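You operate a simulated robot arm through the tools that you are given. There is no shell and no other tool. Be economical: measure what you need, move in short steps, check, and stop when the job is done.

Carry out the task below with a simulated robot arm. There is one attempt and no reset: what you move stays moved.

Task
Grease the lip of casting two, seat the yellow twist lock in it and lock it.
Fine: use the grease brush and put it back in its pot. Set down upright: grease brush. A coat counts when it lies all over at full strength: go over it till it gets no stronger.

It is judged by the outcome, as a careful person would: the job done as asked, and still so three seconds after it is handed in. It fails if anything else is knocked over, pushed out of place, dropped, spilled or broken.

Robot
A 7-joint arm with a two-finger parallel gripper, fixed in place. Base frame: the origin is at the foot of the arm, x ahead of it, y to its left, z up; the work surface is at about z = 0. Lengths are in mm, angles in degrees, forces in N, time in s.
With the tool pointing down near the work surface it reaches from about 220 to 580 mm from the base axis. Its first joint turns from -66.0 to 66.0 degrees. Payload 2.5 kg.
The tool frame sits at the grasp point between the pads (the TCP): z along the fingers, y along the line on which they close. The tips reach 23 mm beyond it. Largest opening 94 mm; finger width 38, thickness 10; the body of the gripper, 54 by 96 mm, starts 39 mm behind the TCP.
Orientation is told as [roll, pitch, yaw] about the base's x, y, z axes, in that order, counted from this pose: with the fingers straight down and closing along the base's y, the tool's x points along the base's -x, its y along +y and its z along -z.

Tools
- The arm moves only by the tool drive_tool. Its arguments are lists of equal length, an entry for each row: "travel": the shift along the tool's x, y, z in units of 300 mm (1.0 is 300 mm), a list of three; "angular": the turn, a rotation vector about the tool's x, y, z in units of 60 degrees (1.0 is 60 degrees), a list of three. In form: {"travel": [[x, y, z], ...], "angular": [[wx, wy, wz], ...]}. A call has 1 to 8 rows; each row is the pose to reach, as a shift and turn from the pose commanded when the call began, along the tool's axes at that moment. "claw" is the closure, from 0 (fully open) to 1 (shut), set as the call begins (left out, the last holds). A call with a number of a shift or a turn outside -1 to 1 is refused whole. Each row takes 0.2 s and may step no farther than 50 mm and 8.6 degrees from the row before; otherwise, or with a gripper value out of range, the whole call is refused. A pose out of reach is approached as far as the arm can. The call stops where the force on the tool passes 40 N (or 10 N more than at its start, if that is more) or the arm is blocked; 0.2 s more then pass. The fingers move at their own pace (about 108 mm/s each) and stop on an object; they squeeze with about 24 N. The grip force told is the motor's: it shows also when the fingers shut on nothing. Time passes only in rows, and 0.2 s behind the last, so rows that repeat a pose let the fingers close. It gives the time, the measured TCP pose, the force on the tool (base axes), the opening and the grip force at its end, in the units of the frame above (readings bear some noise), with the torque about the TCP (base axes, N m) and any sound that the robot's microphone picked up, and new pictures: "show" is both (left out), scene, wrist or none.
- Cameras (640 x 400 px; columns grow to the right, rows downward): "scene" is fixed at [108.1, -393.1, 567.1]; the picture's right is [0.91, -0.41, 0.00], its down [-0.14, -0.31, -0.94] and it looks along [0.38, 0.86, -0.34] (base axes); focal length 309 px, centre (320, 200). "wrist" rides on the gripper at [86, 16, -74] in the tool frame; the picture's right is [-0.18, 0.98, 0.00], its down [-0.58, -0.11, -0.81] and it looks along [-0.79, -0.15, 0.59] (tool axes); focal length 243 px, centre (320, 200). There is no depth. A picture from a camera that has moved, and an enlarged one, comes with that camera's place and axes in the base frame and with its lens.
- enlarge(camera, box): a new picture of the part [left, top, right, bottom] of that camera's present view, enlarged. The clock stands still meanwhile.
- job_done(): hands the job in; it is judged then, once.

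Go step by step. Nothing tells you positions but the pictures and the camera data: compare them with the known pose of the tool, close in by small moves and look again before you grip or let go. The budget is 120 turns and 200 pictures, counting those below and the enlarged ones. Unless the task says otherwise, let go and move clear before handing in, and close with one line.

The tools are called after "Call:" by a JSON object that holds its "method" and its "body". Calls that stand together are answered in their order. drive_tool: Moves the arm, as the interface text tells. Its arguments: {"type":"object","properties":{"travel":{"type":"array","items":{"type":"array","items":{"type":"number"}}},"angular":{"type":"array","items":{"type":"array","items":{"type":"number"}}},"claw":{"type":"number"},"show":{"type":"string","enum":["both","scene","wrist","none"]}},"required":["travel","angular"]} The other tools are called the same way: enlarge (camera, box) takes an enlarged picture of a part of a camera's view; job_done () hands the job in.

At the start:

```text
time: 0.0
tcp_pos: [313.6, 133.9, 473.1]
tcp_rot: [0.0, 0.0, 0.0]
contact_force: [-0.4, 0.1, 0.5]
moment: [-0.02, 0.0, 0.01]
opening: 94.0
gripper_force: 0.1
```

scene: 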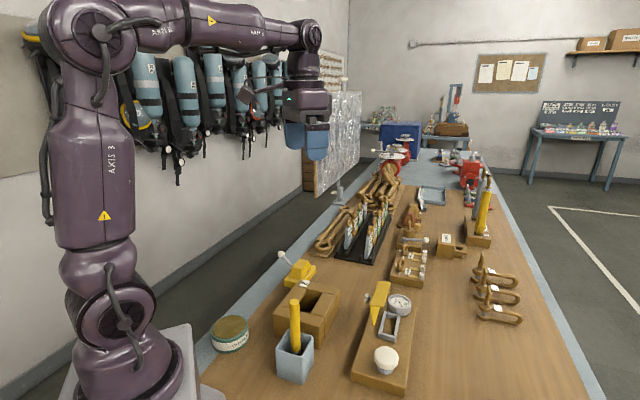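
wrist: 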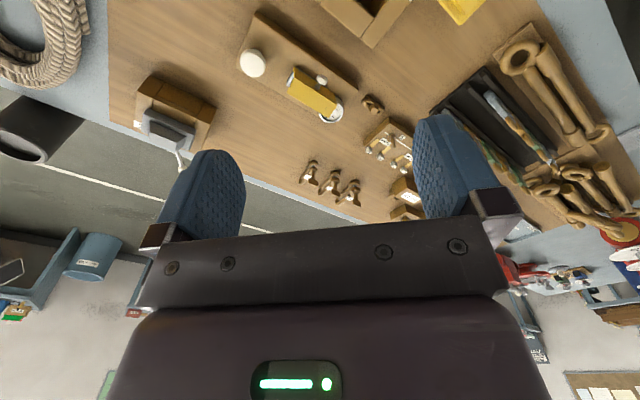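

I see a workbench with a yellow brush in a blue pot, castings, and a yellow twist lock. I'll enlarge the scene to identify each one.

Call:
{"method": "enlarge", "body": {"camera": "scene", "box": [200, 240, 440, 400]}}

Call:
{"method": "enlarge", "body": {"camera": "scene", "box": [360, 170, 540, 340]}}

Call:
{"method": "enlarge", "body": {"camera": "wrist", "box": [100, 0, 500, 230]}}

```text
2.50 times, centred on (320, 320) of scene
camera zoom: at [108.1, -393.1, 567.1], right [0.91, -0.41, 0.0], down [-0.14, -0.31, -0.94], along [0.38, 0.86, -0.34], focal length 772 px, centre (320, -100)
```

zoom: 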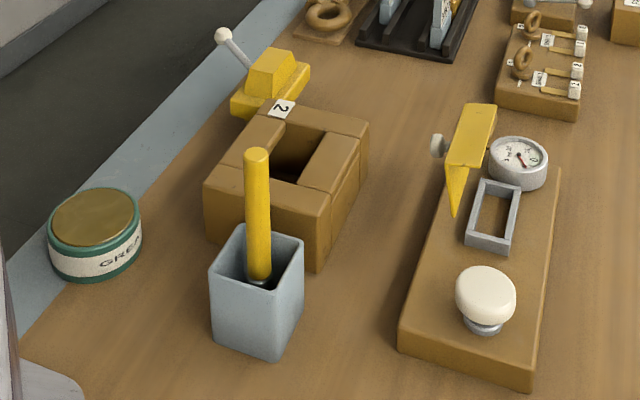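

```text
2.35 times, centred on (450, 255) of scene
camera zoom: at [108.1, -393.1, 567.1], right [0.91, -0.41, 0.0], down [-0.14, -0.31, -0.94], along [0.38, 0.86, -0.34], focal length 726 px, centre (14, 71)
```

zoom: 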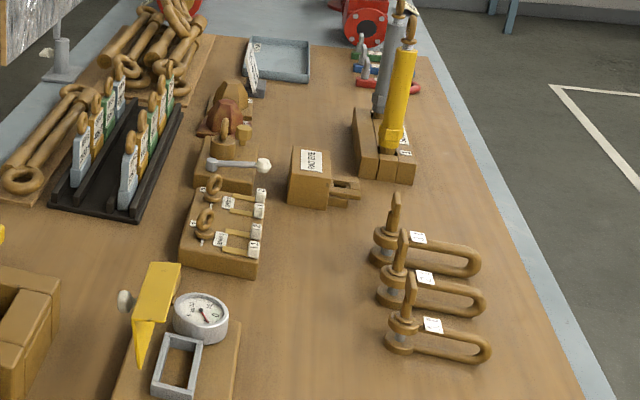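

```text
1.60 times, centred on (300, 115) of wrist
camera zoom: at [225.0, 149.8, 547.8], right [0.18, 0.98, 0.0], down [0.58, -0.11, 0.81], along [0.79, -0.15, -0.59], focal length 388 px, centre (352, 336)
```

zoom: 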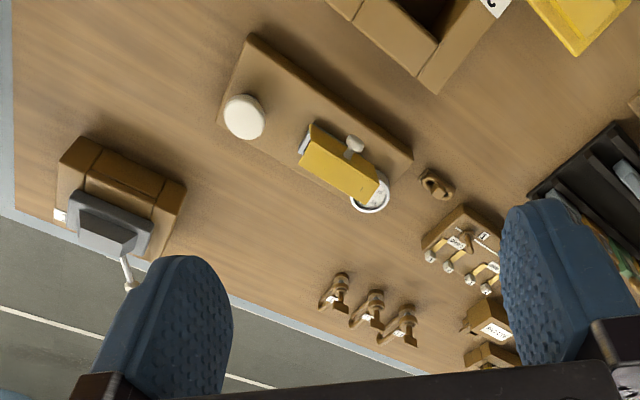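

Casting 2 is the open box behind the brush pot, around (340, 209). The yellow twist lock lies behind it, near (384, 389). I'll bring the wrist camera back for a good look at them.

Call:
{"method": "drive_tool", "body": {"travel": [[0.095, 0.055, 0.061], [0.19, 0.11, 0.122], [0.285, 0.165, 0.183], [0.379, 0.22, 0.243]], "angular": [[0, 0, 0], [0, 0, 0], [0, 0, 0], [0, 0, 0]]}}

```text
time: 1.0
tcp_pos: [200.5, 198.2, 401.0]
tcp_rot: [0.1, 0.0, -0.1]
contact_force: [-0.4, 0.5, -0.4]
moment: [-0.01, -0.01, 0.0]
opening: 93.9
gripper_force: 0.0
camera wrist: at [113.2, 214.5, 476.7], right [0.18, 0.98, 0.0], down [0.58, -0.11, 0.81], along [0.79, -0.15, -0.59], focal length 243 px, centre (320, 200)
```

scene: 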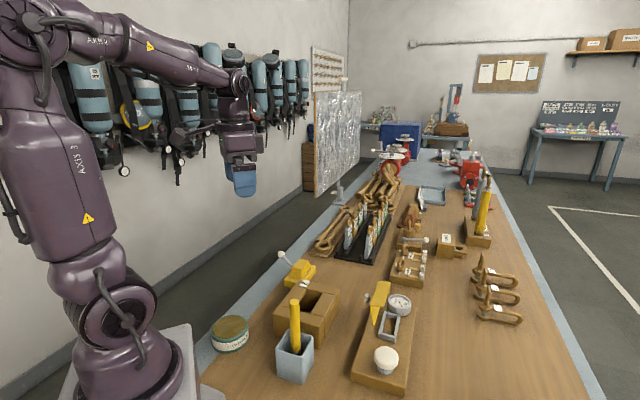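
wrist: 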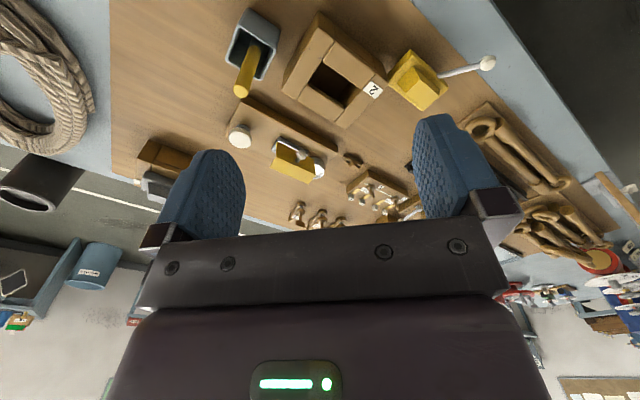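

Call:
{"method": "enlarge", "body": {"camera": "wrist", "box": [200, 0, 500, 187]}}

Call:
{"method": "enlarge", "body": {"camera": "wrist", "box": [210, 0, 410, 125]}}

Call:
{"method": "enlarge", "body": {"camera": "wrist", "box": [100, 110, 260, 210]}}

Call:
{"method": "enlarge", "body": {"camera": "scene", "box": [260, 240, 350, 390]}}

```text
2.13 times, centred on (350, 94) of wrist
camera zoom: at [113.2, 214.5, 476.7], right [0.18, 0.98, 0.0], down [0.58, -0.11, 0.81], along [0.79, -0.15, -0.59], focal length 518 px, centre (256, 427)
```

zoom: 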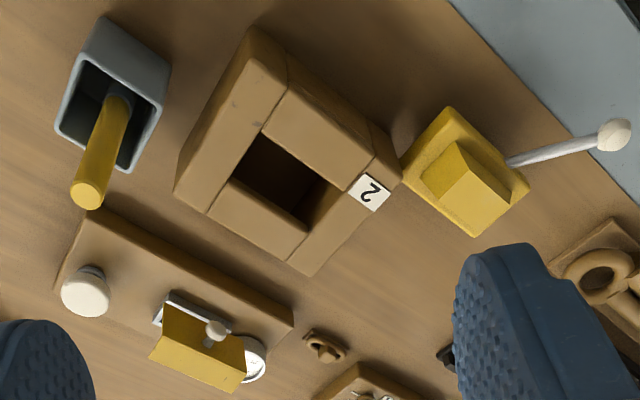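

```text
3.20 times, centred on (310, 62) of wrist
camera zoom: at [113.2, 214.5, 476.7], right [0.18, 0.98, 0.0], down [0.58, -0.11, 0.81], along [0.79, -0.15, -0.59], focal length 776 px, centre (352, 640)
```

zoom: 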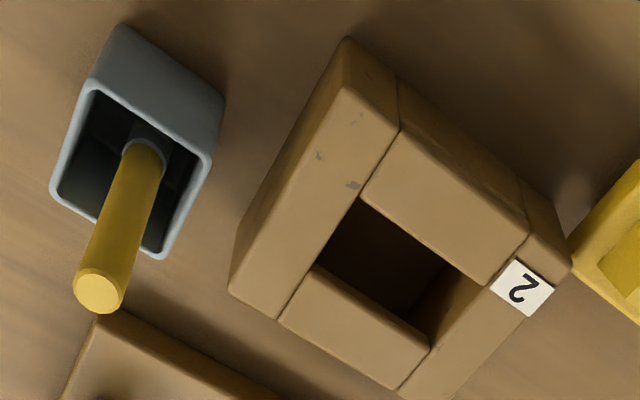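

```text
4.00 times, centred on (180, 160) of wrist
camera zoom: at [113.2, 214.5, 476.7], right [0.18, 0.98, 0.0], down [0.58, -0.11, 0.81], along [0.79, -0.15, -0.59], focal length 970 px, centre (880, 360)
```

zoom: 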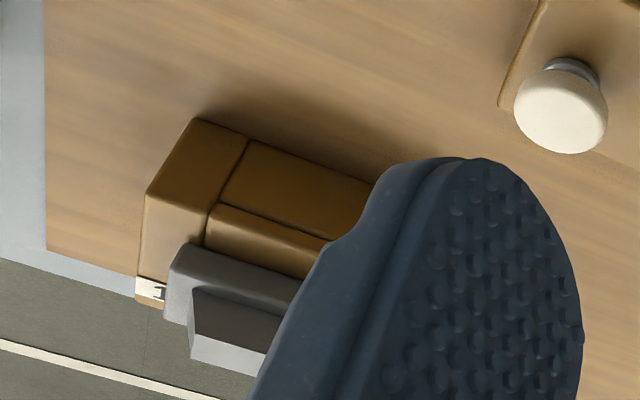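

```text
2.67 times, centred on (305, 315) of scene
camera zoom: at [108.1, -393.2, 567.1], right [0.91, -0.41, 0.0], down [-0.14, -0.31, -0.94], along [0.38, 0.86, -0.34], focal length 823 px, centre (360, -107)
```

zoom: 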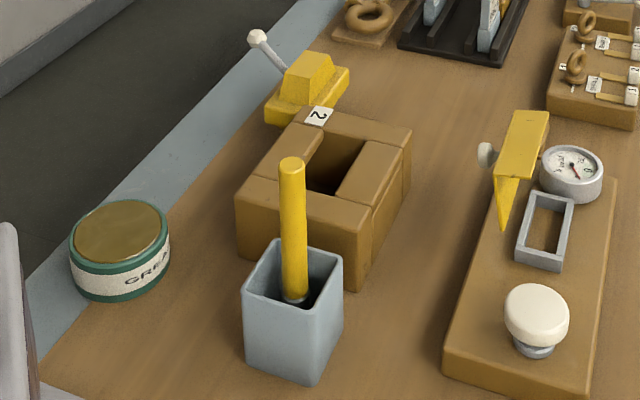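

Triangulating gives casting 2 a top at about z=77, with its hole centred near (332, 199) and turned about 45°. The brush handle is upright near (262, 82) with its top at z≈177. I'll move above the brush and check.

Call:
{"method": "drive_tool", "body": {"travel": [[-0.05, -0.097, 0.117], [-0.1, -0.193, 0.233], [-0.15, -0.29, 0.35], [-0.205, -0.387, 0.47], [-0.205, -0.387, 0.57]], "angular": [[0, 0, 0], [0, 0, 0], [0, 0, 0], [0, 0, 0], [0, 0, 0]]}}

```text
time: 2.2
tcp_pos: [262.5, 84.1, 232.8]
tcp_rot: [0.1, -0.1, 0.1]
contact_force: [-0.5, -0.4, 0.3]
moment: [0.01, -0.05, -0.01]
opening: 93.8
gripper_force: 0.1
camera wrist: at [174.2, 100.1, 307.2], right [0.18, 0.98, 0.0], down [0.58, -0.11, 0.81], along [0.79, -0.15, -0.59], focal length 243 px, centre (320, 200)
```

scene: 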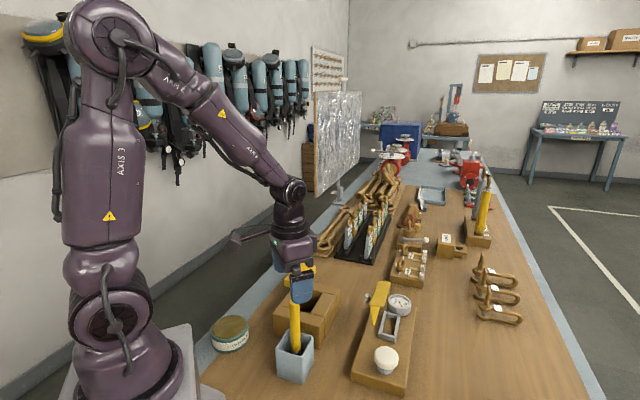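
wrist: 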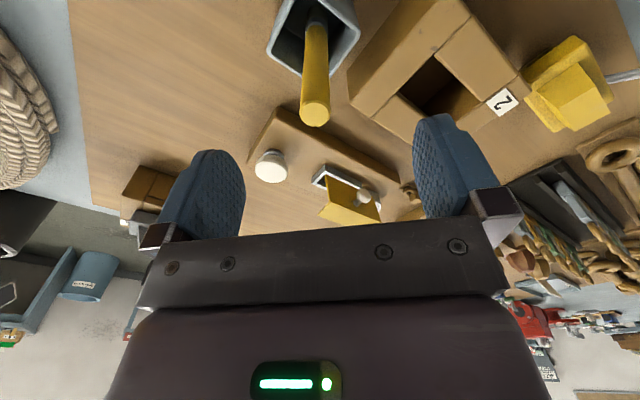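

The fingers straddle the handle. I'll lower to z≈152 with a small correction, then look before gripping.

Call:
{"method": "drive_tool", "body": {"travel": [[0.008, -0.01, 0.09], [0.008, -0.01, 0.18], [0.008, -0.01, 0.268]], "angular": [[0, 0, 0], [0, 0, 0], [0, 0, 0]]}}

Call:
{"method": "enlarge", "body": {"camera": "scene", "box": [240, 240, 360, 390]}}

```text
time: 3.0
tcp_pos: [260.2, 79.5, 148.5]
tcp_rot: [-0.1, 0.0, 0.0]
contact_force: [-0.2, 0.5, -0.5]
moment: [0.05, 0.02, 0.03]
opening: 93.9
gripper_force: 0.0
camera wrist: at [171.5, 95.6, 222.9], right [0.18, 0.98, 0.0], down [0.58, -0.11, 0.81], along [0.79, -0.15, -0.59], focal length 243 px, centre (320, 200)
```

scene: 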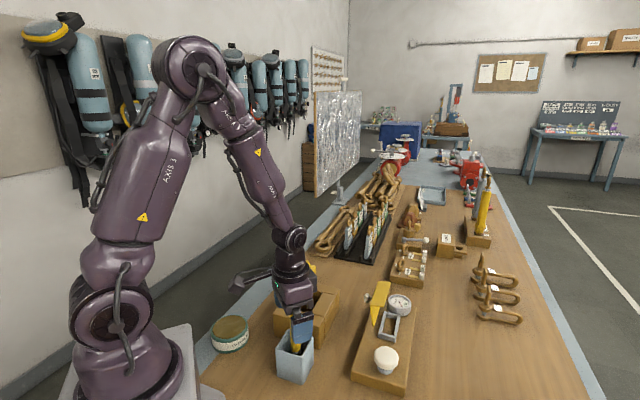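
wrist: 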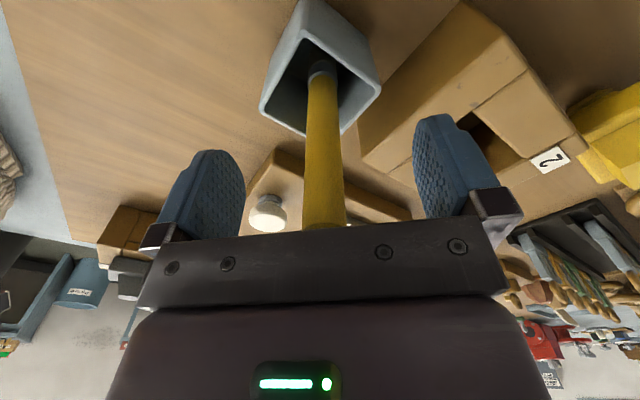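

```text
2.67 times, centred on (300, 315) of scene
camera zoom: at [108.1, -393.1, 567.1], right [0.91, -0.41, 0.0], down [-0.14, -0.31, -0.94], along [0.38, 0.86, -0.34], focal length 823 px, centre (373, -107)
```

zoom: 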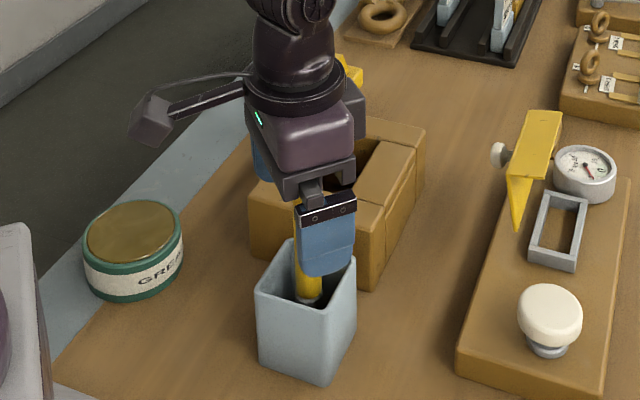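

The handle sits between the fingers, so I'll close on it.

Call:
{"method": "drive_tool", "body": {"travel": [[0, 0, 0], [0, 0, 0], [0, 0, 0], [0, 0, 0]], "angular": [[0, 0, 0], [0, 0, 0], [0, 0, 0], [0, 0, 0]], "claw": 1, "show": "wrist"}}

```text
time: 4.0
tcp_pos: [260.0, 80.6, 147.6]
tcp_rot: [0.0, 0.1, 0.0]
contact_force: [-0.3, 0.0, 0.2]
moment: [-0.04, -0.02, -0.03]
opening: 18.9
gripper_force: 24.0
camera wrist: at [171.6, 95.7, 223.3], right [0.18, 0.98, 0.0], down [0.58, -0.11, 0.81], along [0.79, -0.15, -0.59], focal length 243 px, centre (320, 200)
```

wrist: 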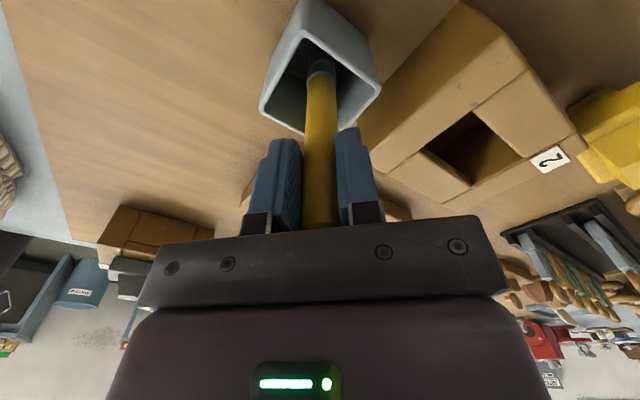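

I have a grip of 18.9 mm on the handle. Next I'll lift straight up.

Call:
{"method": "drive_tool", "body": {"travel": [[0, 0, -0.08], [0, 0, -0.16], [0, 0, -0.3], [0, 0, -0.45], [0, 0, -0.5]], "angular": [[0, 0, 0], [0, 0, 0], [0, 0, 0], [0, 0, 0], [0, 0, 0]]}}

Call:
{"method": "enlarge", "body": {"camera": "scene", "box": [240, 220, 360, 390]}}

Call:
{"method": "enlarge", "body": {"camera": "wrist", "box": [220, 0, 420, 125]}}

```text
time: 5.2
tcp_pos: [257.8, 79.5, 296.9]
tcp_rot: [-0.1, 0.0, 0.0]
contact_force: [0.5, 0.4, -0.9]
moment: [-0.01, 0.0, 0.0]
opening: 19.2
gripper_force: 24.0
camera wrist: at [170.5, 96.0, 373.7], right [0.18, 0.98, 0.0], down [0.58, -0.11, 0.81], along [0.79, -0.15, -0.59], focal length 243 px, centre (320, 200)
```

scene: 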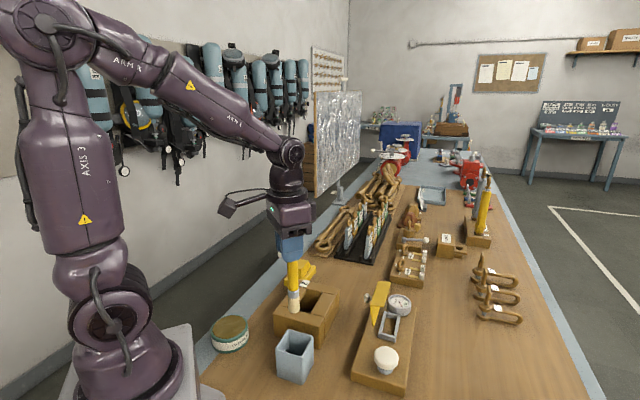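
wrist: 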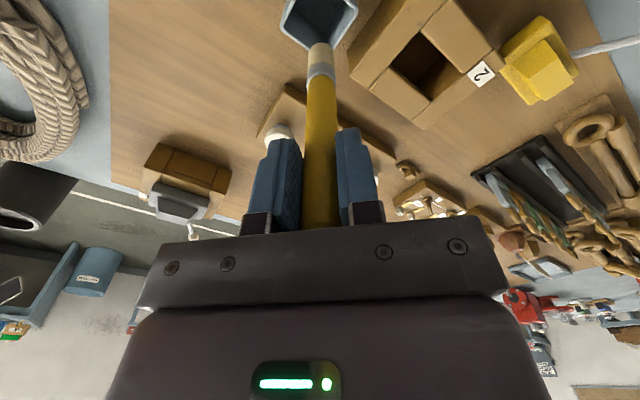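

```text
2.35 times, centred on (300, 305) of scene
camera zoom: at [108.1, -393.1, 567.1], right [0.91, -0.41, 0.0], down [-0.14, -0.31, -0.94], along [0.38, 0.86, -0.34], focal length 726 px, centre (367, -47)
```

zoom: 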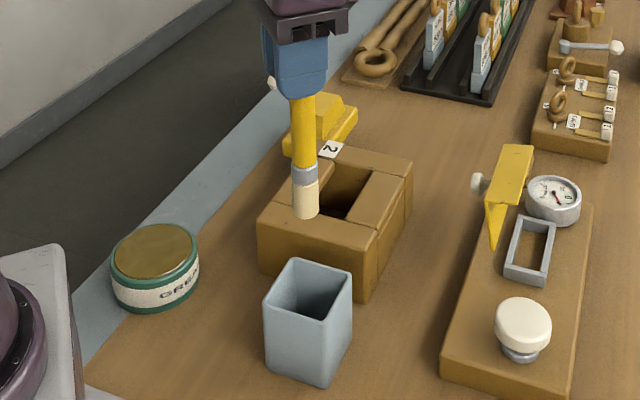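

```text
3.20 times, centred on (320, 62) of wrist
camera zoom: at [170.5, 96.0, 373.7], right [0.18, 0.98, 0.0], down [0.58, -0.11, 0.81], along [0.79, -0.15, -0.59], focal length 776 px, centre (320, 640)
```

zoom: 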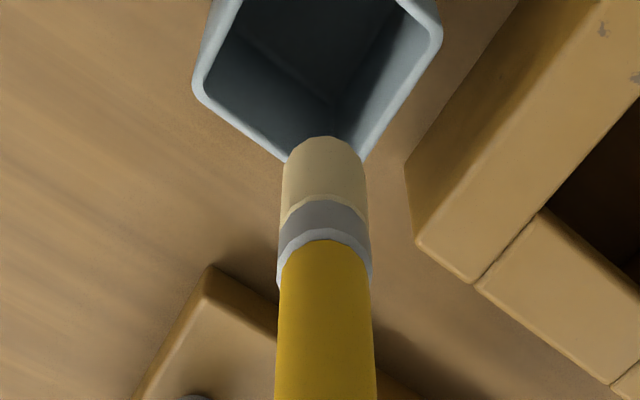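

The brush is out and its bristles look clean, and the pot looks empty. The tin marked GREASE may be an open tin to dip into, so I'll inspect it and the casting rim.

Call:
{"method": "enlarge", "body": {"camera": "scene", "box": [200, 305, 260, 360]}}

Call:
{"method": "enlarge", "body": {"camera": "scene", "box": [265, 325, 325, 385]}}

```text
7.27 times, centred on (230, 332) of scene
camera zoom: at [108.1, -393.1, 567.1], right [0.91, -0.41, 0.0], down [-0.14, -0.31, -0.94], along [0.38, 0.86, -0.34], focal length 2245 px, centre (974, -764)
```

zoom: 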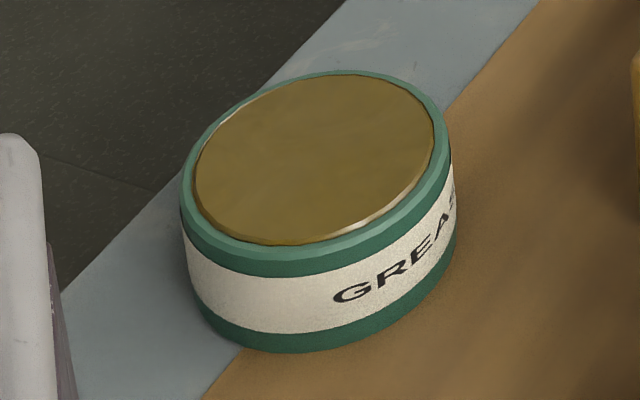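

```text
6.67 times, centred on (295, 355) of scene
camera zoom: at [108.1, -393.1, 567.1], right [0.91, -0.41, 0.0], down [-0.14, -0.31, -0.94], along [0.38, 0.86, -0.34], focal length 2058 px, centre (487, -833)
```

zoom: 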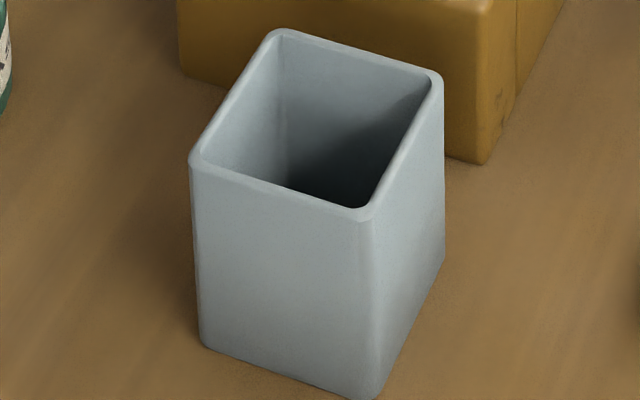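

The tin is open and full of grease at about (148, 229), surface z≈33. The brush end is about 145 mm below the TCP, so I'll carry it over the tin.

Call:
{"method": "drive_tool", "body": {"travel": [[0.09, 0.125, 0], [0.18, 0.25, 0], [0.27, 0.375, 0], [0.367, 0.5, 0], [0.367, 0.5, 0.15], [0.367, 0.5, 0.28]], "angular": [[0, 0, 0], [0, 0, 0], [0, 0, 0], [0, 0, 0], [0, 0, 0], [0, 0, 0]]}}

Call:
{"method": "enlarge", "body": {"camera": "scene", "box": [190, 270, 290, 370]}}

Call:
{"method": "enlarge", "body": {"camera": "wrist", "box": [220, 0, 420, 125]}}

```text
time: 6.6
tcp_pos: [148.0, 231.7, 215.0]
tcp_rot: [0.1, 0.0, 0.0]
contact_force: [-0.2, 0.5, -1.0]
moment: [0.0, 0.0, 0.01]
opening: 19.1
gripper_force: 23.9
camera wrist: at [60.0, 248.5, 289.2], right [0.18, 0.98, 0.0], down [0.58, -0.11, 0.81], along [0.79, -0.15, -0.59], focal length 243 px, centre (320, 200)
```

scene: 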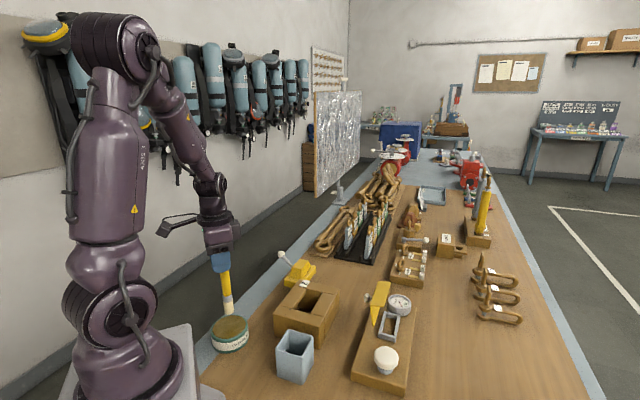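
wrist: 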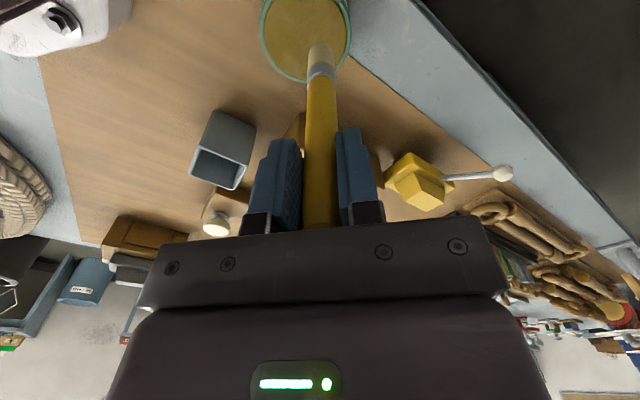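

```text
4.00 times, centred on (240, 320) of scene
camera zoom: at [108.1, -393.1, 567.1], right [0.91, -0.41, 0.0], down [-0.14, -0.31, -0.94], along [0.38, 0.86, -0.34], focal length 1235 px, centre (640, -280)
```

zoom: 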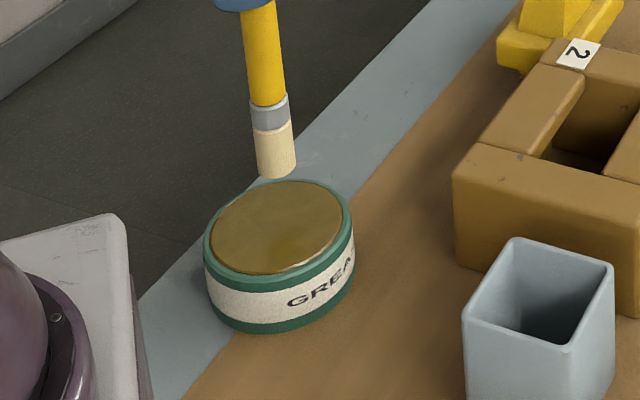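

```text
3.20 times, centred on (320, 62) of wrist
camera zoom: at [60.0, 248.5, 289.2], right [0.18, 0.98, 0.0], down [0.58, -0.11, 0.81], along [0.79, -0.15, -0.59], focal length 776 px, centre (320, 640)
```

zoom: 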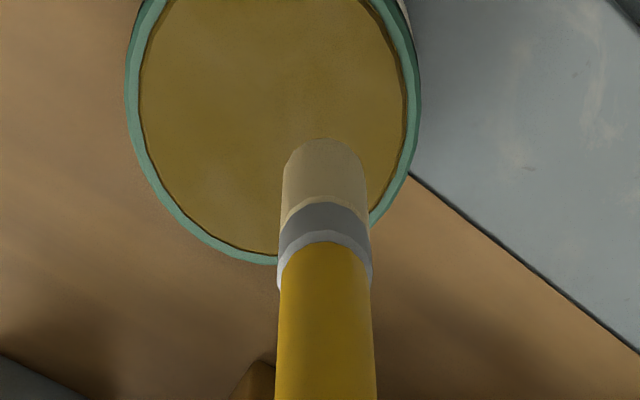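

The tin centre reads as about (141, 222), so I'll shift slightly and lower the brush into the grease.

Call:
{"method": "drive_tool", "body": {"travel": [[0.02, -0.027, 0], [0.02, -0.027, 0.06], [0.02, -0.027, 0.11], [0.02, -0.027, 0.135], [0.02, -0.027, 0.15]], "angular": [[0, 0, 0], [0, 0, 0], [0, 0, 0], [0, 0, 0], [0, 0, 0]]}}

Call:
{"method": "enlarge", "body": {"camera": "scene", "box": [190, 270, 290, 370]}}

```text
time: 7.8
tcp_pos: [142.0, 223.2, 170.4]
tcp_rot: [0.2, -0.2, 0.0]
contact_force: [-1.6, -2.1, 12.8]
moment: [-0.24, 0.19, -0.03]
opening: 19.0
gripper_force: 23.8
stopped in row 5: the force on the tool passed its limit at 46 N (the readings are from after the stop); the commanded pose is now the measured one
camera wrist: at [54.5, 238.7, 245.0], right [0.18, 0.98, 0.0], down [0.58, -0.11, 0.81], along [0.79, -0.15, -0.59], focal length 243 px, centre (320, 200)
```

scene: 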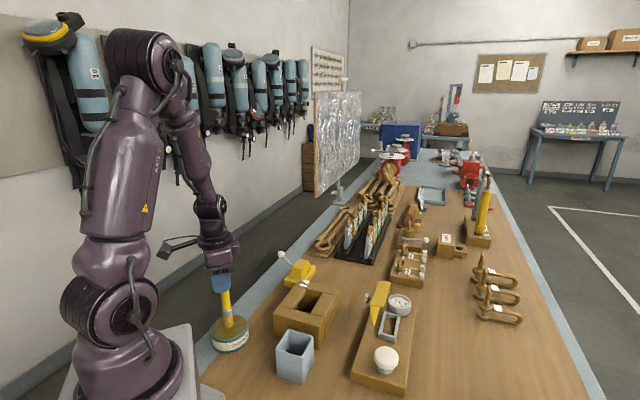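
wrist: 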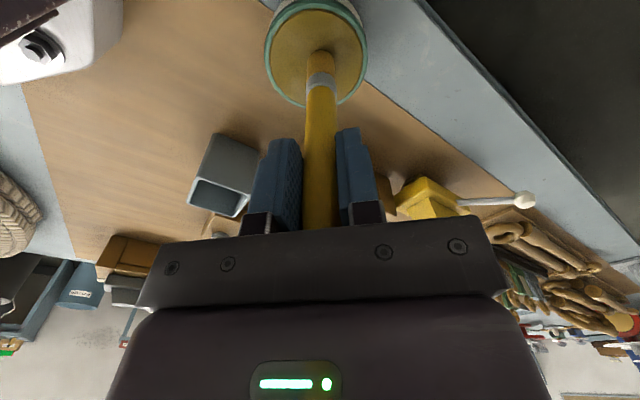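

```text
4.00 times, centred on (240, 320) of scene
camera zoom: at [108.0, -393.2, 567.1], right [0.91, -0.41, 0.0], down [-0.14, -0.31, -0.94], along [0.38, 0.86, -0.34], focal length 1235 px, centre (640, -280)
```

zoom: 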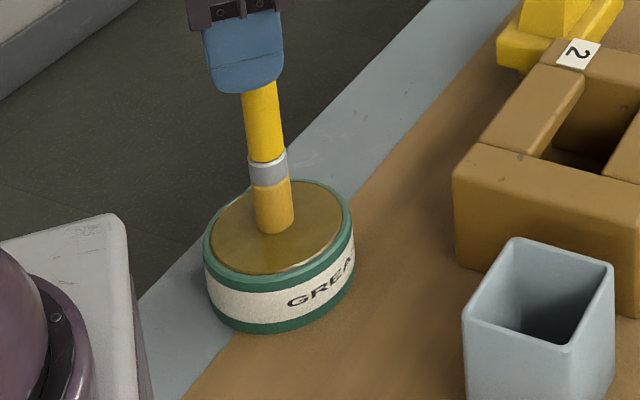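

The bristles turned amber, so the brush is loaded. Now I'll lift it and carry it above the near end of casting 2's rim.

Call:
{"method": "drive_tool", "body": {"travel": [[0, 0, -0.08], [0, 0, -0.22], [0, 0, -0.3], [-0.13, -0.05, -0.3], [-0.26, -0.1, -0.3], [-0.39, -0.15, -0.3], [-0.51, -0.203, -0.3]], "angular": [[0, 0, 0], [0, 0, 0], [0, 0, 0], [0, 0, 0], [0, 0, 0], [0, 0, 0], [0, 0, 0]]}}

Call:
{"method": "enlarge", "body": {"camera": "scene", "box": [250, 240, 370, 360]}}

Call:
{"method": "enlarge", "body": {"camera": "wrist", "box": [200, 0, 440, 150]}}

```text
time: 9.4
tcp_pos: [294.5, 164.1, 258.4]
tcp_rot: [0.1, -0.3, 0.0]
contact_force: [0.3, -0.1, -0.8]
moment: [-0.01, -0.02, 0.0]
opening: 18.9
gripper_force: 23.7
camera wrist: at [205.9, 179.2, 334.3], right [0.18, 0.98, 0.0], down [0.58, -0.11, 0.81], along [0.79, -0.15, -0.59], focal length 243 px, centre (320, 200)
```

scene: 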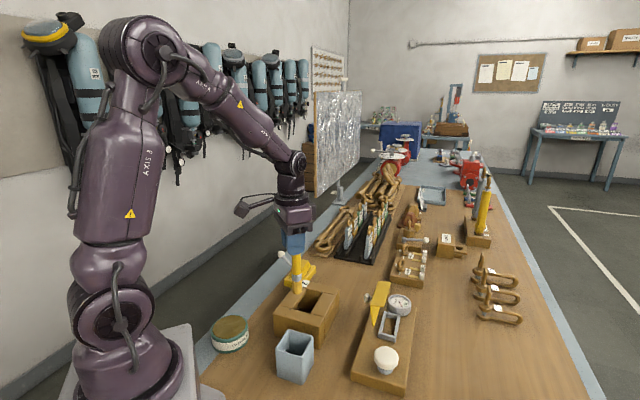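
wrist: 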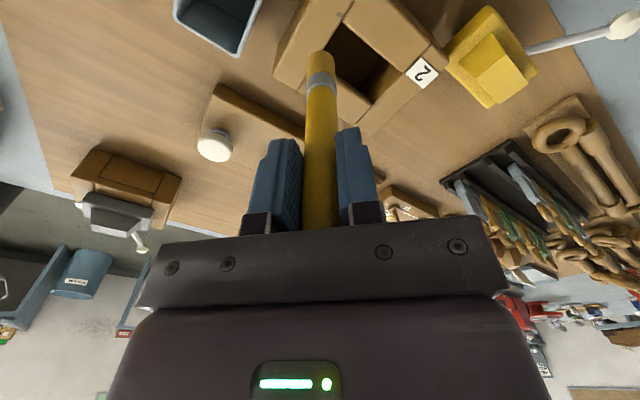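

```text
3.33 times, centred on (310, 300) of scene
camera zoom: at [108.0, -393.1, 567.1], right [0.91, -0.41, 0.0], down [-0.14, -0.31, -0.94], along [0.38, 0.86, -0.34], focal length 1029 px, centre (353, -133)
```

zoom: 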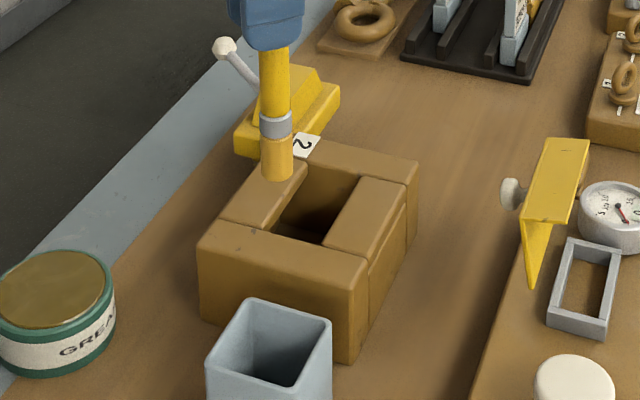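

```text
2.67 times, centred on (320, 75) of wrist
camera zoom: at [205.9, 179.2, 334.3], right [0.18, 0.98, 0.0], down [0.58, -0.11, 0.81], along [0.79, -0.15, -0.59], focal length 647 px, centre (320, 533)
```

zoom: 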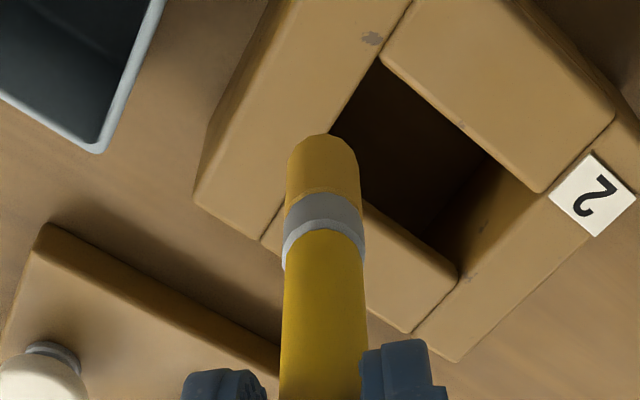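

The grid agrees: hole centre about (331.5, 197), half sizes 40 × 22, turned 45.5°. I'll lower onto the near-end lip gently.

Call:
{"method": "drive_tool", "body": {"travel": [[0, -0.012, 0.06], [0, -0.012, 0.1], [0, -0.012, 0.115], [0, -0.012, 0.122], [0, -0.012, 0.128]], "angular": [[0, 0, 0], [0, 0, 0], [0, 0, 0], [0, 0, 0], [0, 0, 0]]}}

Call:
{"method": "enlarge", "body": {"camera": "scene", "box": [250, 240, 370, 360]}}

Call:
{"method": "enlarge", "body": {"camera": "wrist", "box": [200, 0, 440, 150]}}

```text
time: 10.7
tcp_pos: [294.6, 158.8, 221.9]
tcp_rot: [0.0, -0.2, 0.0]
contact_force: [0.5, 0.1, -0.9]
moment: [0.0, 0.0, -0.06]
opening: 18.8
gripper_force: 24.2
camera wrist: at [206.7, 175.0, 296.3], right [0.18, 0.98, 0.0], down [0.58, -0.11, 0.81], along [0.79, -0.15, -0.59], focal length 243 px, centre (320, 200)
```

scene: 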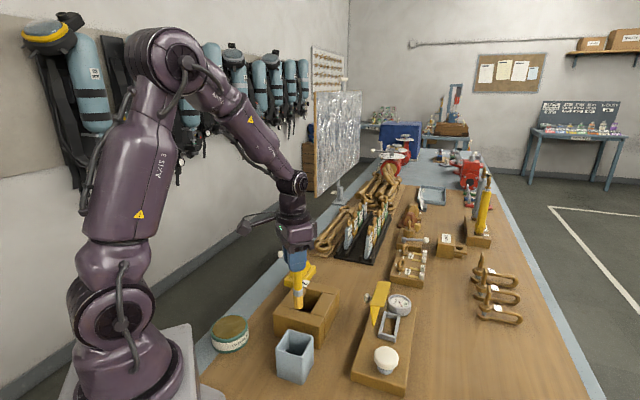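
wrist: 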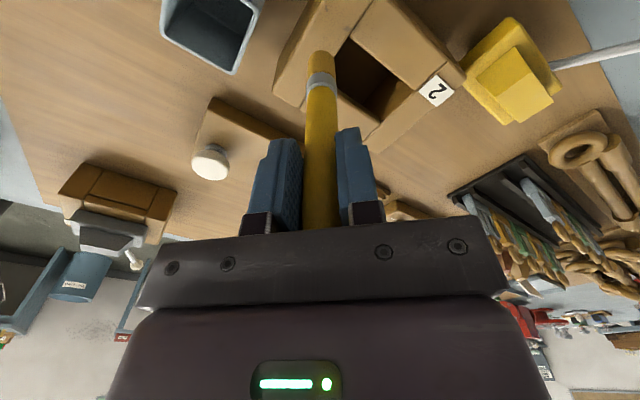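

```text
3.33 times, centred on (310, 300) of scene
camera zoom: at [108.1, -393.1, 567.1], right [0.91, -0.41, 0.0], down [-0.14, -0.31, -0.94], along [0.38, 0.86, -0.34], focal length 1029 px, centre (353, -133)
```

zoom: 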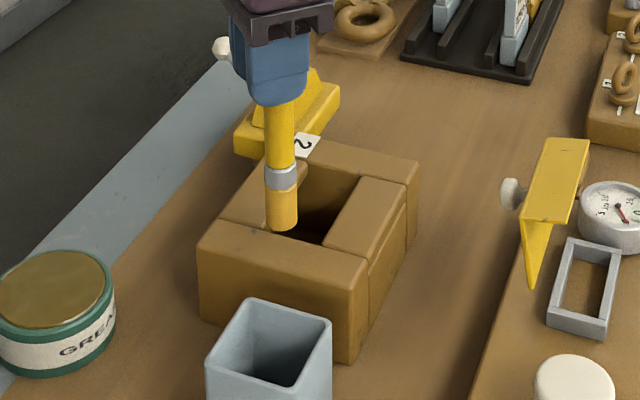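

```text
2.67 times, centred on (320, 75) of wrist
camera zoom: at [206.7, 175.0, 296.3], right [0.18, 0.98, 0.0], down [0.58, -0.11, 0.81], along [0.79, -0.15, -0.59], focal length 647 px, centre (320, 533)
```

zoom: 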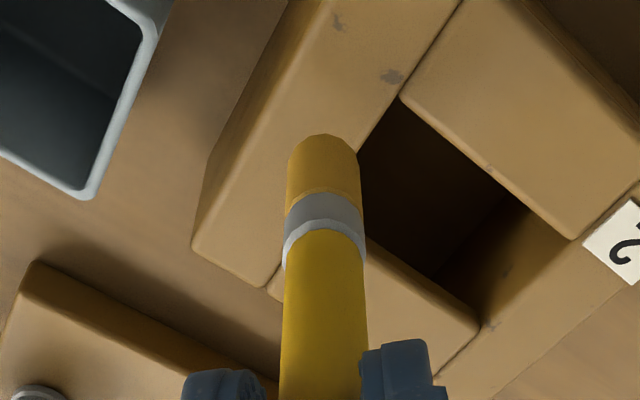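

There's no contact yet, so I'll continue down in small steps.

Call:
{"method": "drive_tool", "body": {"travel": [[0, 0, 0.007], [0, 0, 0.013], [0, 0, 0.019], [0, 0, 0.025], [0, 0, 0.031], [0, 0, 0.037], [0, 0, 0.043]], "angular": [[0, 0, 0], [0, 0, 0], [0, 0, 0], [0, 0, 0], [0, 0, 0], [0, 0, 0], [0, 0, 0]], "show": "none"}}

Call:
{"method": "enlarge", "body": {"camera": "scene", "box": [250, 240, 370, 360]}}

Call:
{"method": "enlarge", "body": {"camera": "wrist", "box": [200, 0, 440, 150]}}

```text
time: 12.2
tcp_pos: [295.0, 158.6, 209.2]
tcp_rot: [0.1, -0.2, 0.0]
contact_force: [-0.2, -0.3, -0.6]
moment: [-0.02, -0.02, 0.0]
opening: 19.0
gripper_force: 24.0
```

```text
3.33 times, centred on (310, 300) of scene
camera zoom: at [108.1, -393.1, 567.1], right [0.91, -0.41, 0.0], down [-0.14, -0.31, -0.94], along [0.38, 0.86, -0.34], focal length 1029 px, centre (353, -133)
```

zoom: 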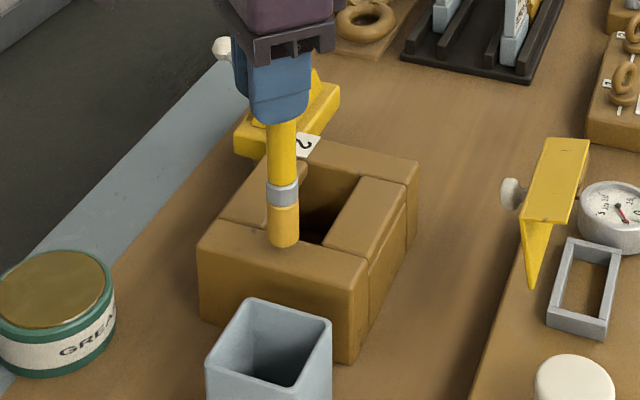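

```text
2.67 times, centred on (320, 75) of wrist
camera zoom: at [207.4, 173.9, 283.3], right [0.18, 0.98, 0.0], down [0.58, -0.11, 0.81], along [0.79, -0.15, -0.59], focal length 647 px, centre (320, 533)
```

zoom: 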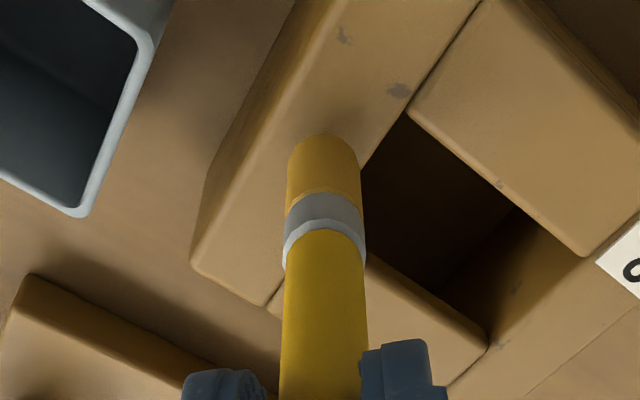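

Shadow and brush are closing but there's still no contact. I'll keep going.

Call:
{"method": "drive_tool", "body": {"travel": [[0, 0, 0.006], [0, 0, 0.012], [0, 0, 0.018], [0, 0, 0.024], [0, 0, 0.03], [0, 0, 0.036], [0, 0, 0.042], [0, 0, 0.048]], "angular": [[0, 0, 0], [0, 0, 0], [0, 0, 0], [0, 0, 0], [0, 0, 0], [0, 0, 0], [0, 0, 0], [0, 0, 0]], "show": "none"}}

Call:
{"method": "enlarge", "body": {"camera": "scene", "box": [250, 240, 370, 360]}}

Call:
{"method": "enlarge", "body": {"camera": "wrist", "box": [200, 0, 440, 150]}}

```text
time: 13.8
tcp_pos: [296.8, 158.1, 199.6]
tcp_rot: [0.1, -0.5, 0.0]
contact_force: [-0.9, -2.5, 9.5]
moment: [-0.22, 0.15, 0.02]
opening: 19.2
gripper_force: 23.8
stopped in row 7: the force on the tool passed its limit at 44 N (the readings are from after the stop); the commanded pose is now the measured one
```

```text
3.33 times, centred on (310, 300) of scene
camera zoom: at [108.0, -393.2, 567.1], right [0.91, -0.41, 0.0], down [-0.14, -0.31, -0.94], along [0.38, 0.86, -0.34], focal length 1029 px, centre (353, -133)
```

zoom: 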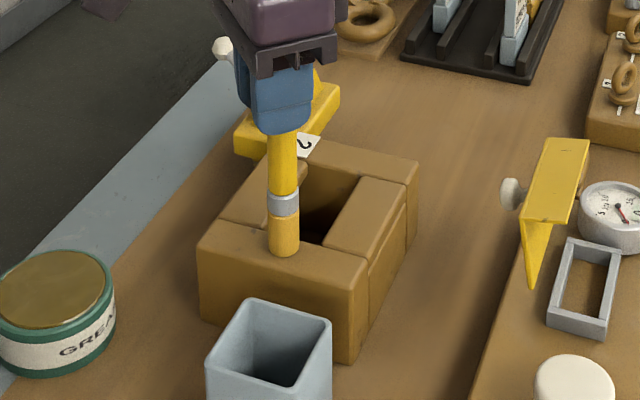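

```text
2.67 times, centred on (320, 75) of wrist
camera zoom: at [208.4, 173.8, 274.6], right [0.18, 0.98, 0.01], down [0.57, -0.11, 0.81], along [0.8, -0.15, -0.59], focal length 647 px, centre (320, 533)
```

zoom: 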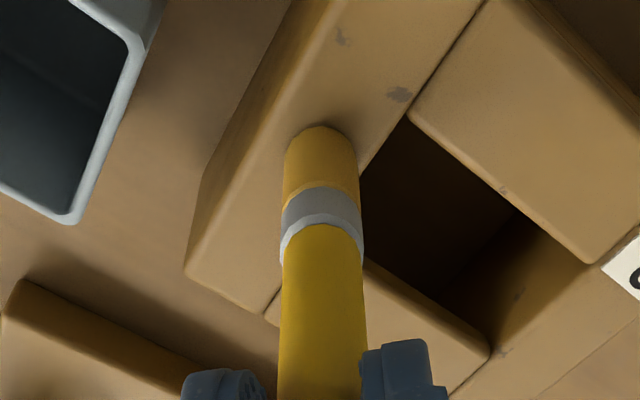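

Contact is at TCP z≈200, so the brush slid up a little in the grip against the palm, which is fine. Now I'll stroke lightly along the near end toward one corner and look for the coat.

Call:
{"method": "drive_tool", "body": {"travel": [[-0.025, -0.021, 0], [-0.05, -0.043, 0], [-0.075, -0.064, 0], [-0.025, -0.021, 0], [0.025, 0.025, 0]], "angular": [[0, 0.008, 0], [0, 0.008, 0], [0, 0.008, 0], [0, 0.008, 0], [0, 0.008, 0]], "show": "none"}}

Call:
{"method": "enlarge", "body": {"camera": "scene", "box": [250, 240, 370, 360]}}

Call:
{"method": "enlarge", "body": {"camera": "wrist", "box": [200, 0, 440, 150]}}

```text
time: 15.0
tcp_pos: [289.5, 165.3, 200.9]
tcp_rot: [0.2, -0.2, -0.1]
contact_force: [1.3, -1.5, 3.8]
moment: [-0.19, -0.25, 0.01]
opening: 19.0
gripper_force: 23.8
```

```text
3.33 times, centred on (310, 300) of scene
camera zoom: at [108.1, -393.2, 567.1], right [0.91, -0.41, 0.0], down [-0.14, -0.31, -0.94], along [0.38, 0.86, -0.34], focal length 1029 px, centre (353, -133)
```

zoom: 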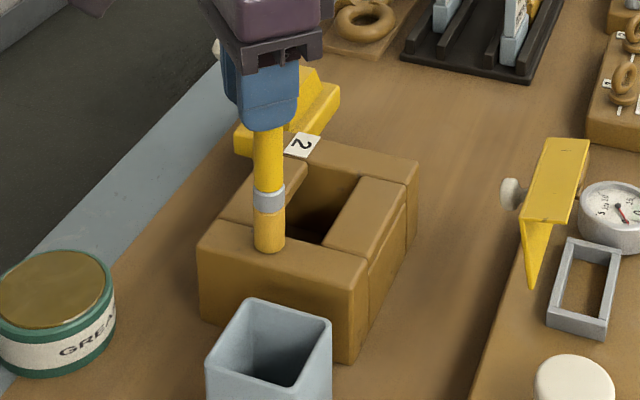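

```text
2.67 times, centred on (320, 75) of wrist
camera zoom: at [201.8, 180.4, 275.6], right [0.18, 0.98, 0.0], down [0.58, -0.11, 0.81], along [0.79, -0.15, -0.59], focal length 647 px, centre (320, 533)
```

zoom: 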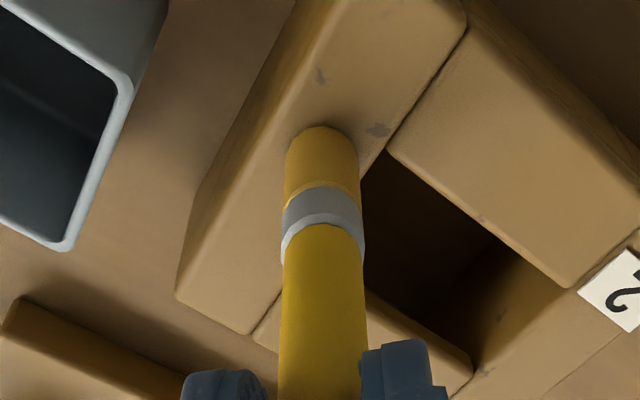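

No coat is visible on the outer strip yet. I'll stroke along the hole's edge, covering the near-left corner and the left side, with slightly more pressure.

Call:
{"method": "drive_tool", "body": {"travel": [[0.036, 0.064, 0.003], [-0.018, 0.119, 0.004], [-0.072, 0.173, 0.004], [-0.125, 0.228, 0.004], [-0.178, 0.283, 0.004]], "angular": [[0, 0, 0], [0, 0, 0], [0, 0, 0], [0, 0, 0], [0, 0, 0]], "show": "none"}}

Call:
{"method": "enlarge", "body": {"camera": "scene", "box": [250, 240, 370, 360]}}

Call:
{"method": "enlarge", "body": {"camera": "wrist", "box": [200, 0, 440, 150]}}

```text
time: 16.2
tcp_pos: [342.2, 251.7, 199.7]
tcp_rot: [0.3, 0.0, 0.0]
contact_force: [1.1, 0.4, -1.1]
moment: [-0.01, -0.01, 0.0]
opening: 19.0
gripper_force: 24.1
```

```text
3.33 times, centred on (310, 300) of scene
camera zoom: at [108.1, -393.2, 567.1], right [0.91, -0.41, 0.0], down [-0.14, -0.31, -0.94], along [0.38, 0.86, -0.34], focal length 1029 px, centre (353, -133)
```

zoom: 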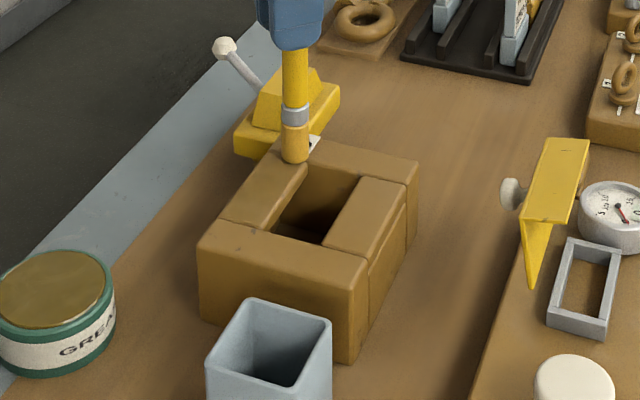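

```text
2.67 times, centred on (320, 75) of wrist
camera zoom: at [254.7, 267.7, 275.9], right [0.18, 0.98, 0.0], down [0.58, -0.11, 0.81], along [0.79, -0.15, -0.59], focal length 647 px, centre (320, 533)
```

zoom: 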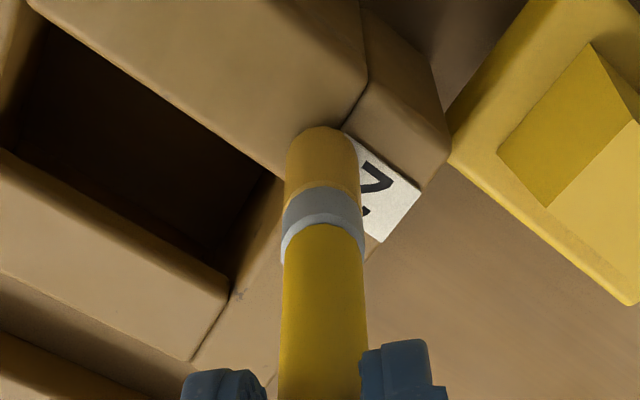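

Contact was lost on that stroke. I'll lift and look closely at the rim for any coat.

Call:
{"method": "drive_tool", "body": {"travel": [[0, 0, -0.1], [0.1, -0.08, -0.2], [0.2, -0.18, -0.25], [0.28, -0.2, -0.3]], "angular": [[0, 0, 0], [0, 0, 0], [0, 0, 0], [0, 0, 0]], "show": "none"}}

Call:
{"method": "enlarge", "body": {"camera": "scene", "box": [270, 270, 350, 345]}}

Call:
{"method": "enlarge", "body": {"camera": "wrist", "box": [240, 0, 480, 150]}}

```text
time: 17.2
tcp_pos: [254.6, 188.9, 289.2]
tcp_rot: [0.3, 0.0, -0.1]
contact_force: [-1.0, -0.4, -1.7]
moment: [-0.02, 0.02, 0.0]
opening: 19.2
gripper_force: 24.6
```

```text
5.33 times, centred on (310, 308) of scene
camera zoom: at [108.1, -393.1, 567.1], right [0.91, -0.41, 0.0], down [-0.14, -0.31, -0.94], along [0.38, 0.86, -0.34], focal length 1647 px, centre (373, -373)
```

zoom: 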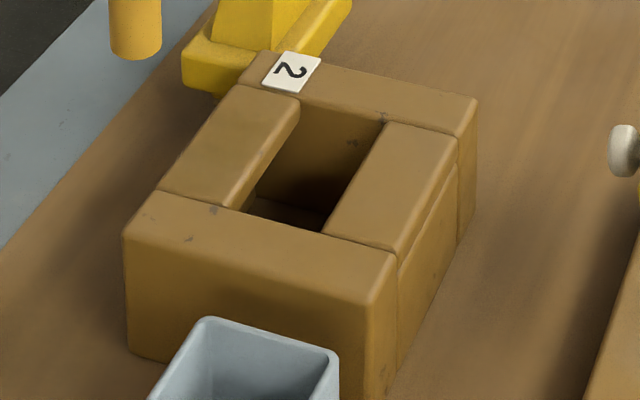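

```text
2.67 times, centred on (360, 75) of wrist
camera zoom: at [167.3, 205.4, 364.4], right [0.18, 0.98, 0.0], down [0.58, -0.11, 0.81], along [0.79, -0.15, -0.59], focal length 647 px, centre (213, 533)
```

zoom: 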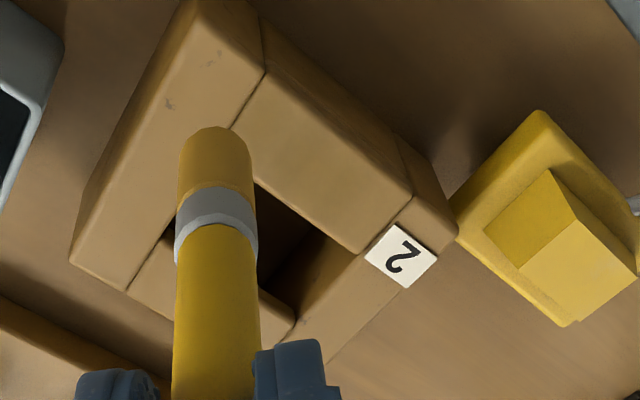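

There's no coat on the end slab. The side planks flanking the hole look like the lip, and I wasn't really pressing there. I'll press onto the left side plank.

Call:
{"method": "drive_tool", "body": {"travel": [[-0.05, 0.025, 0.1], [-0.093, 0.047, 0.2], [-0.093, 0.047, 0.285], [-0.093, 0.047, 0.291], [-0.093, 0.047, 0.297], [-0.093, 0.047, 0.303], [-0.093, 0.047, 0.309]], "angular": [[0, 0, 0], [0, 0, 0], [0, 0, 0], [0, 0, 0], [0, 0, 0], [0, 0, 0], [0, 0, 0]], "show": "none"}}

Call:
{"method": "enlarge", "body": {"camera": "scene", "box": [270, 270, 350, 345]}}

```text
time: 18.7
tcp_pos: [287.0, 205.0, 200.0]
tcp_rot: [0.4, -0.3, -0.1]
contact_force: [-3.4, -2.4, 11.7]
moment: [-0.26, 0.23, -0.05]
opening: 19.0
gripper_force: 23.4
stopped in row 7: the force on the tool passed its limit at 44 N (the readings are from after the stop); the commanded pose is now the measured one
```

```text
5.33 times, centred on (310, 308) of scene
camera zoom: at [108.0, -393.2, 567.1], right [0.91, -0.41, 0.0], down [-0.14, -0.31, -0.94], along [0.38, 0.86, -0.34], focal length 1647 px, centre (373, -373)
```

zoom: 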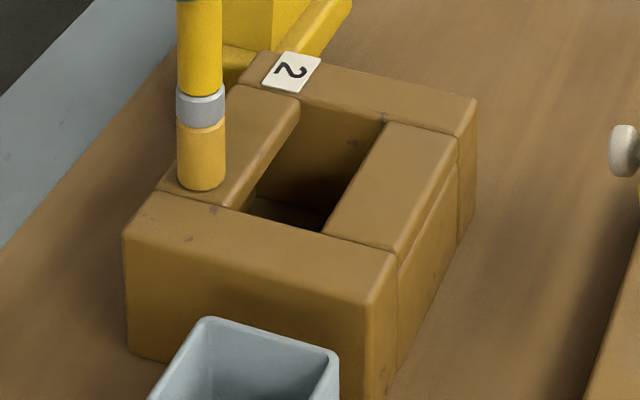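

Contact is made with about 12 N, so I'll stroke forward along this plank and back.

Call:
{"method": "drive_tool", "body": {"travel": [[-0.047, 0.048, 0.003], [-0.094, 0.096, 0.004], [-0.14, 0.143, 0.004], [-0.094, 0.096, 0.004], [-0.047, 0.048, 0.003], [0, 0, 0.003]], "angular": [[0, 0, 0], [0, 0, 0], [0, 0, 0], [0, 0, 0], [0, 0, 0], [0, 0, 0]], "show": "none"}}

Call:
{"method": "enlarge", "body": {"camera": "scene", "box": [270, 270, 350, 345]}}

Call:
{"method": "enlarge", "body": {"camera": "wrist", "box": [220, 0, 460, 150]}}

```text
time: 20.1
tcp_pos: [287.7, 207.5, 200.4]
tcp_rot: [0.5, -0.5, -0.1]
contact_force: [4.4, 2.3, 14.1]
moment: [0.38, -0.65, 0.04]
opening: 19.0
gripper_force: 24.5
```

```text
5.33 times, centred on (310, 308) of scene
camera zoom: at [108.0, -393.2, 567.1], right [0.91, -0.41, 0.0], down [-0.14, -0.31, -0.94], along [0.38, 0.86, -0.34], focal length 1647 px, centre (373, -373)
```

zoom: 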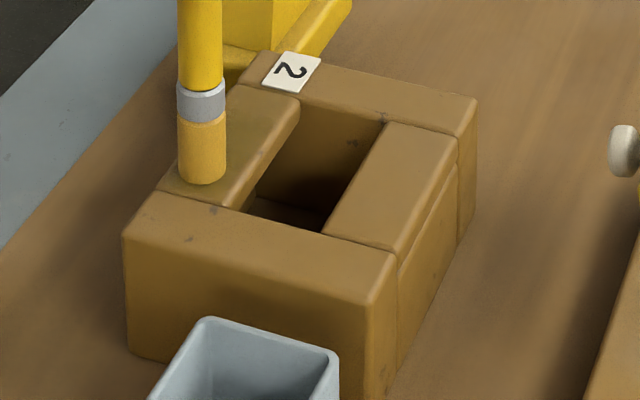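

```text
2.67 times, centred on (340, 75) of wrist
camera zoom: at [199.5, 223.6, 274.9], right [0.19, 0.98, 0.01], down [0.57, -0.12, 0.81], along [0.8, -0.14, -0.59], focal length 647 px, centre (267, 533)
```

zoom: 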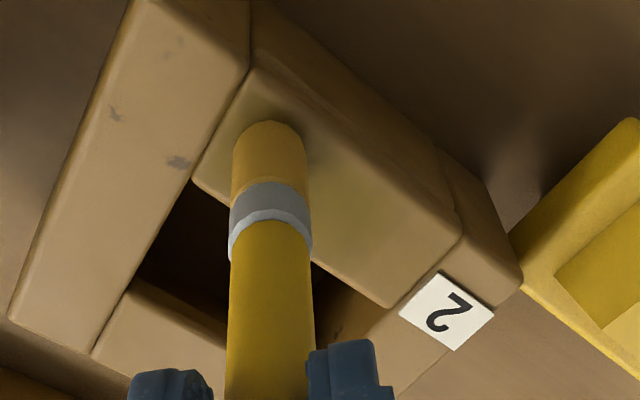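

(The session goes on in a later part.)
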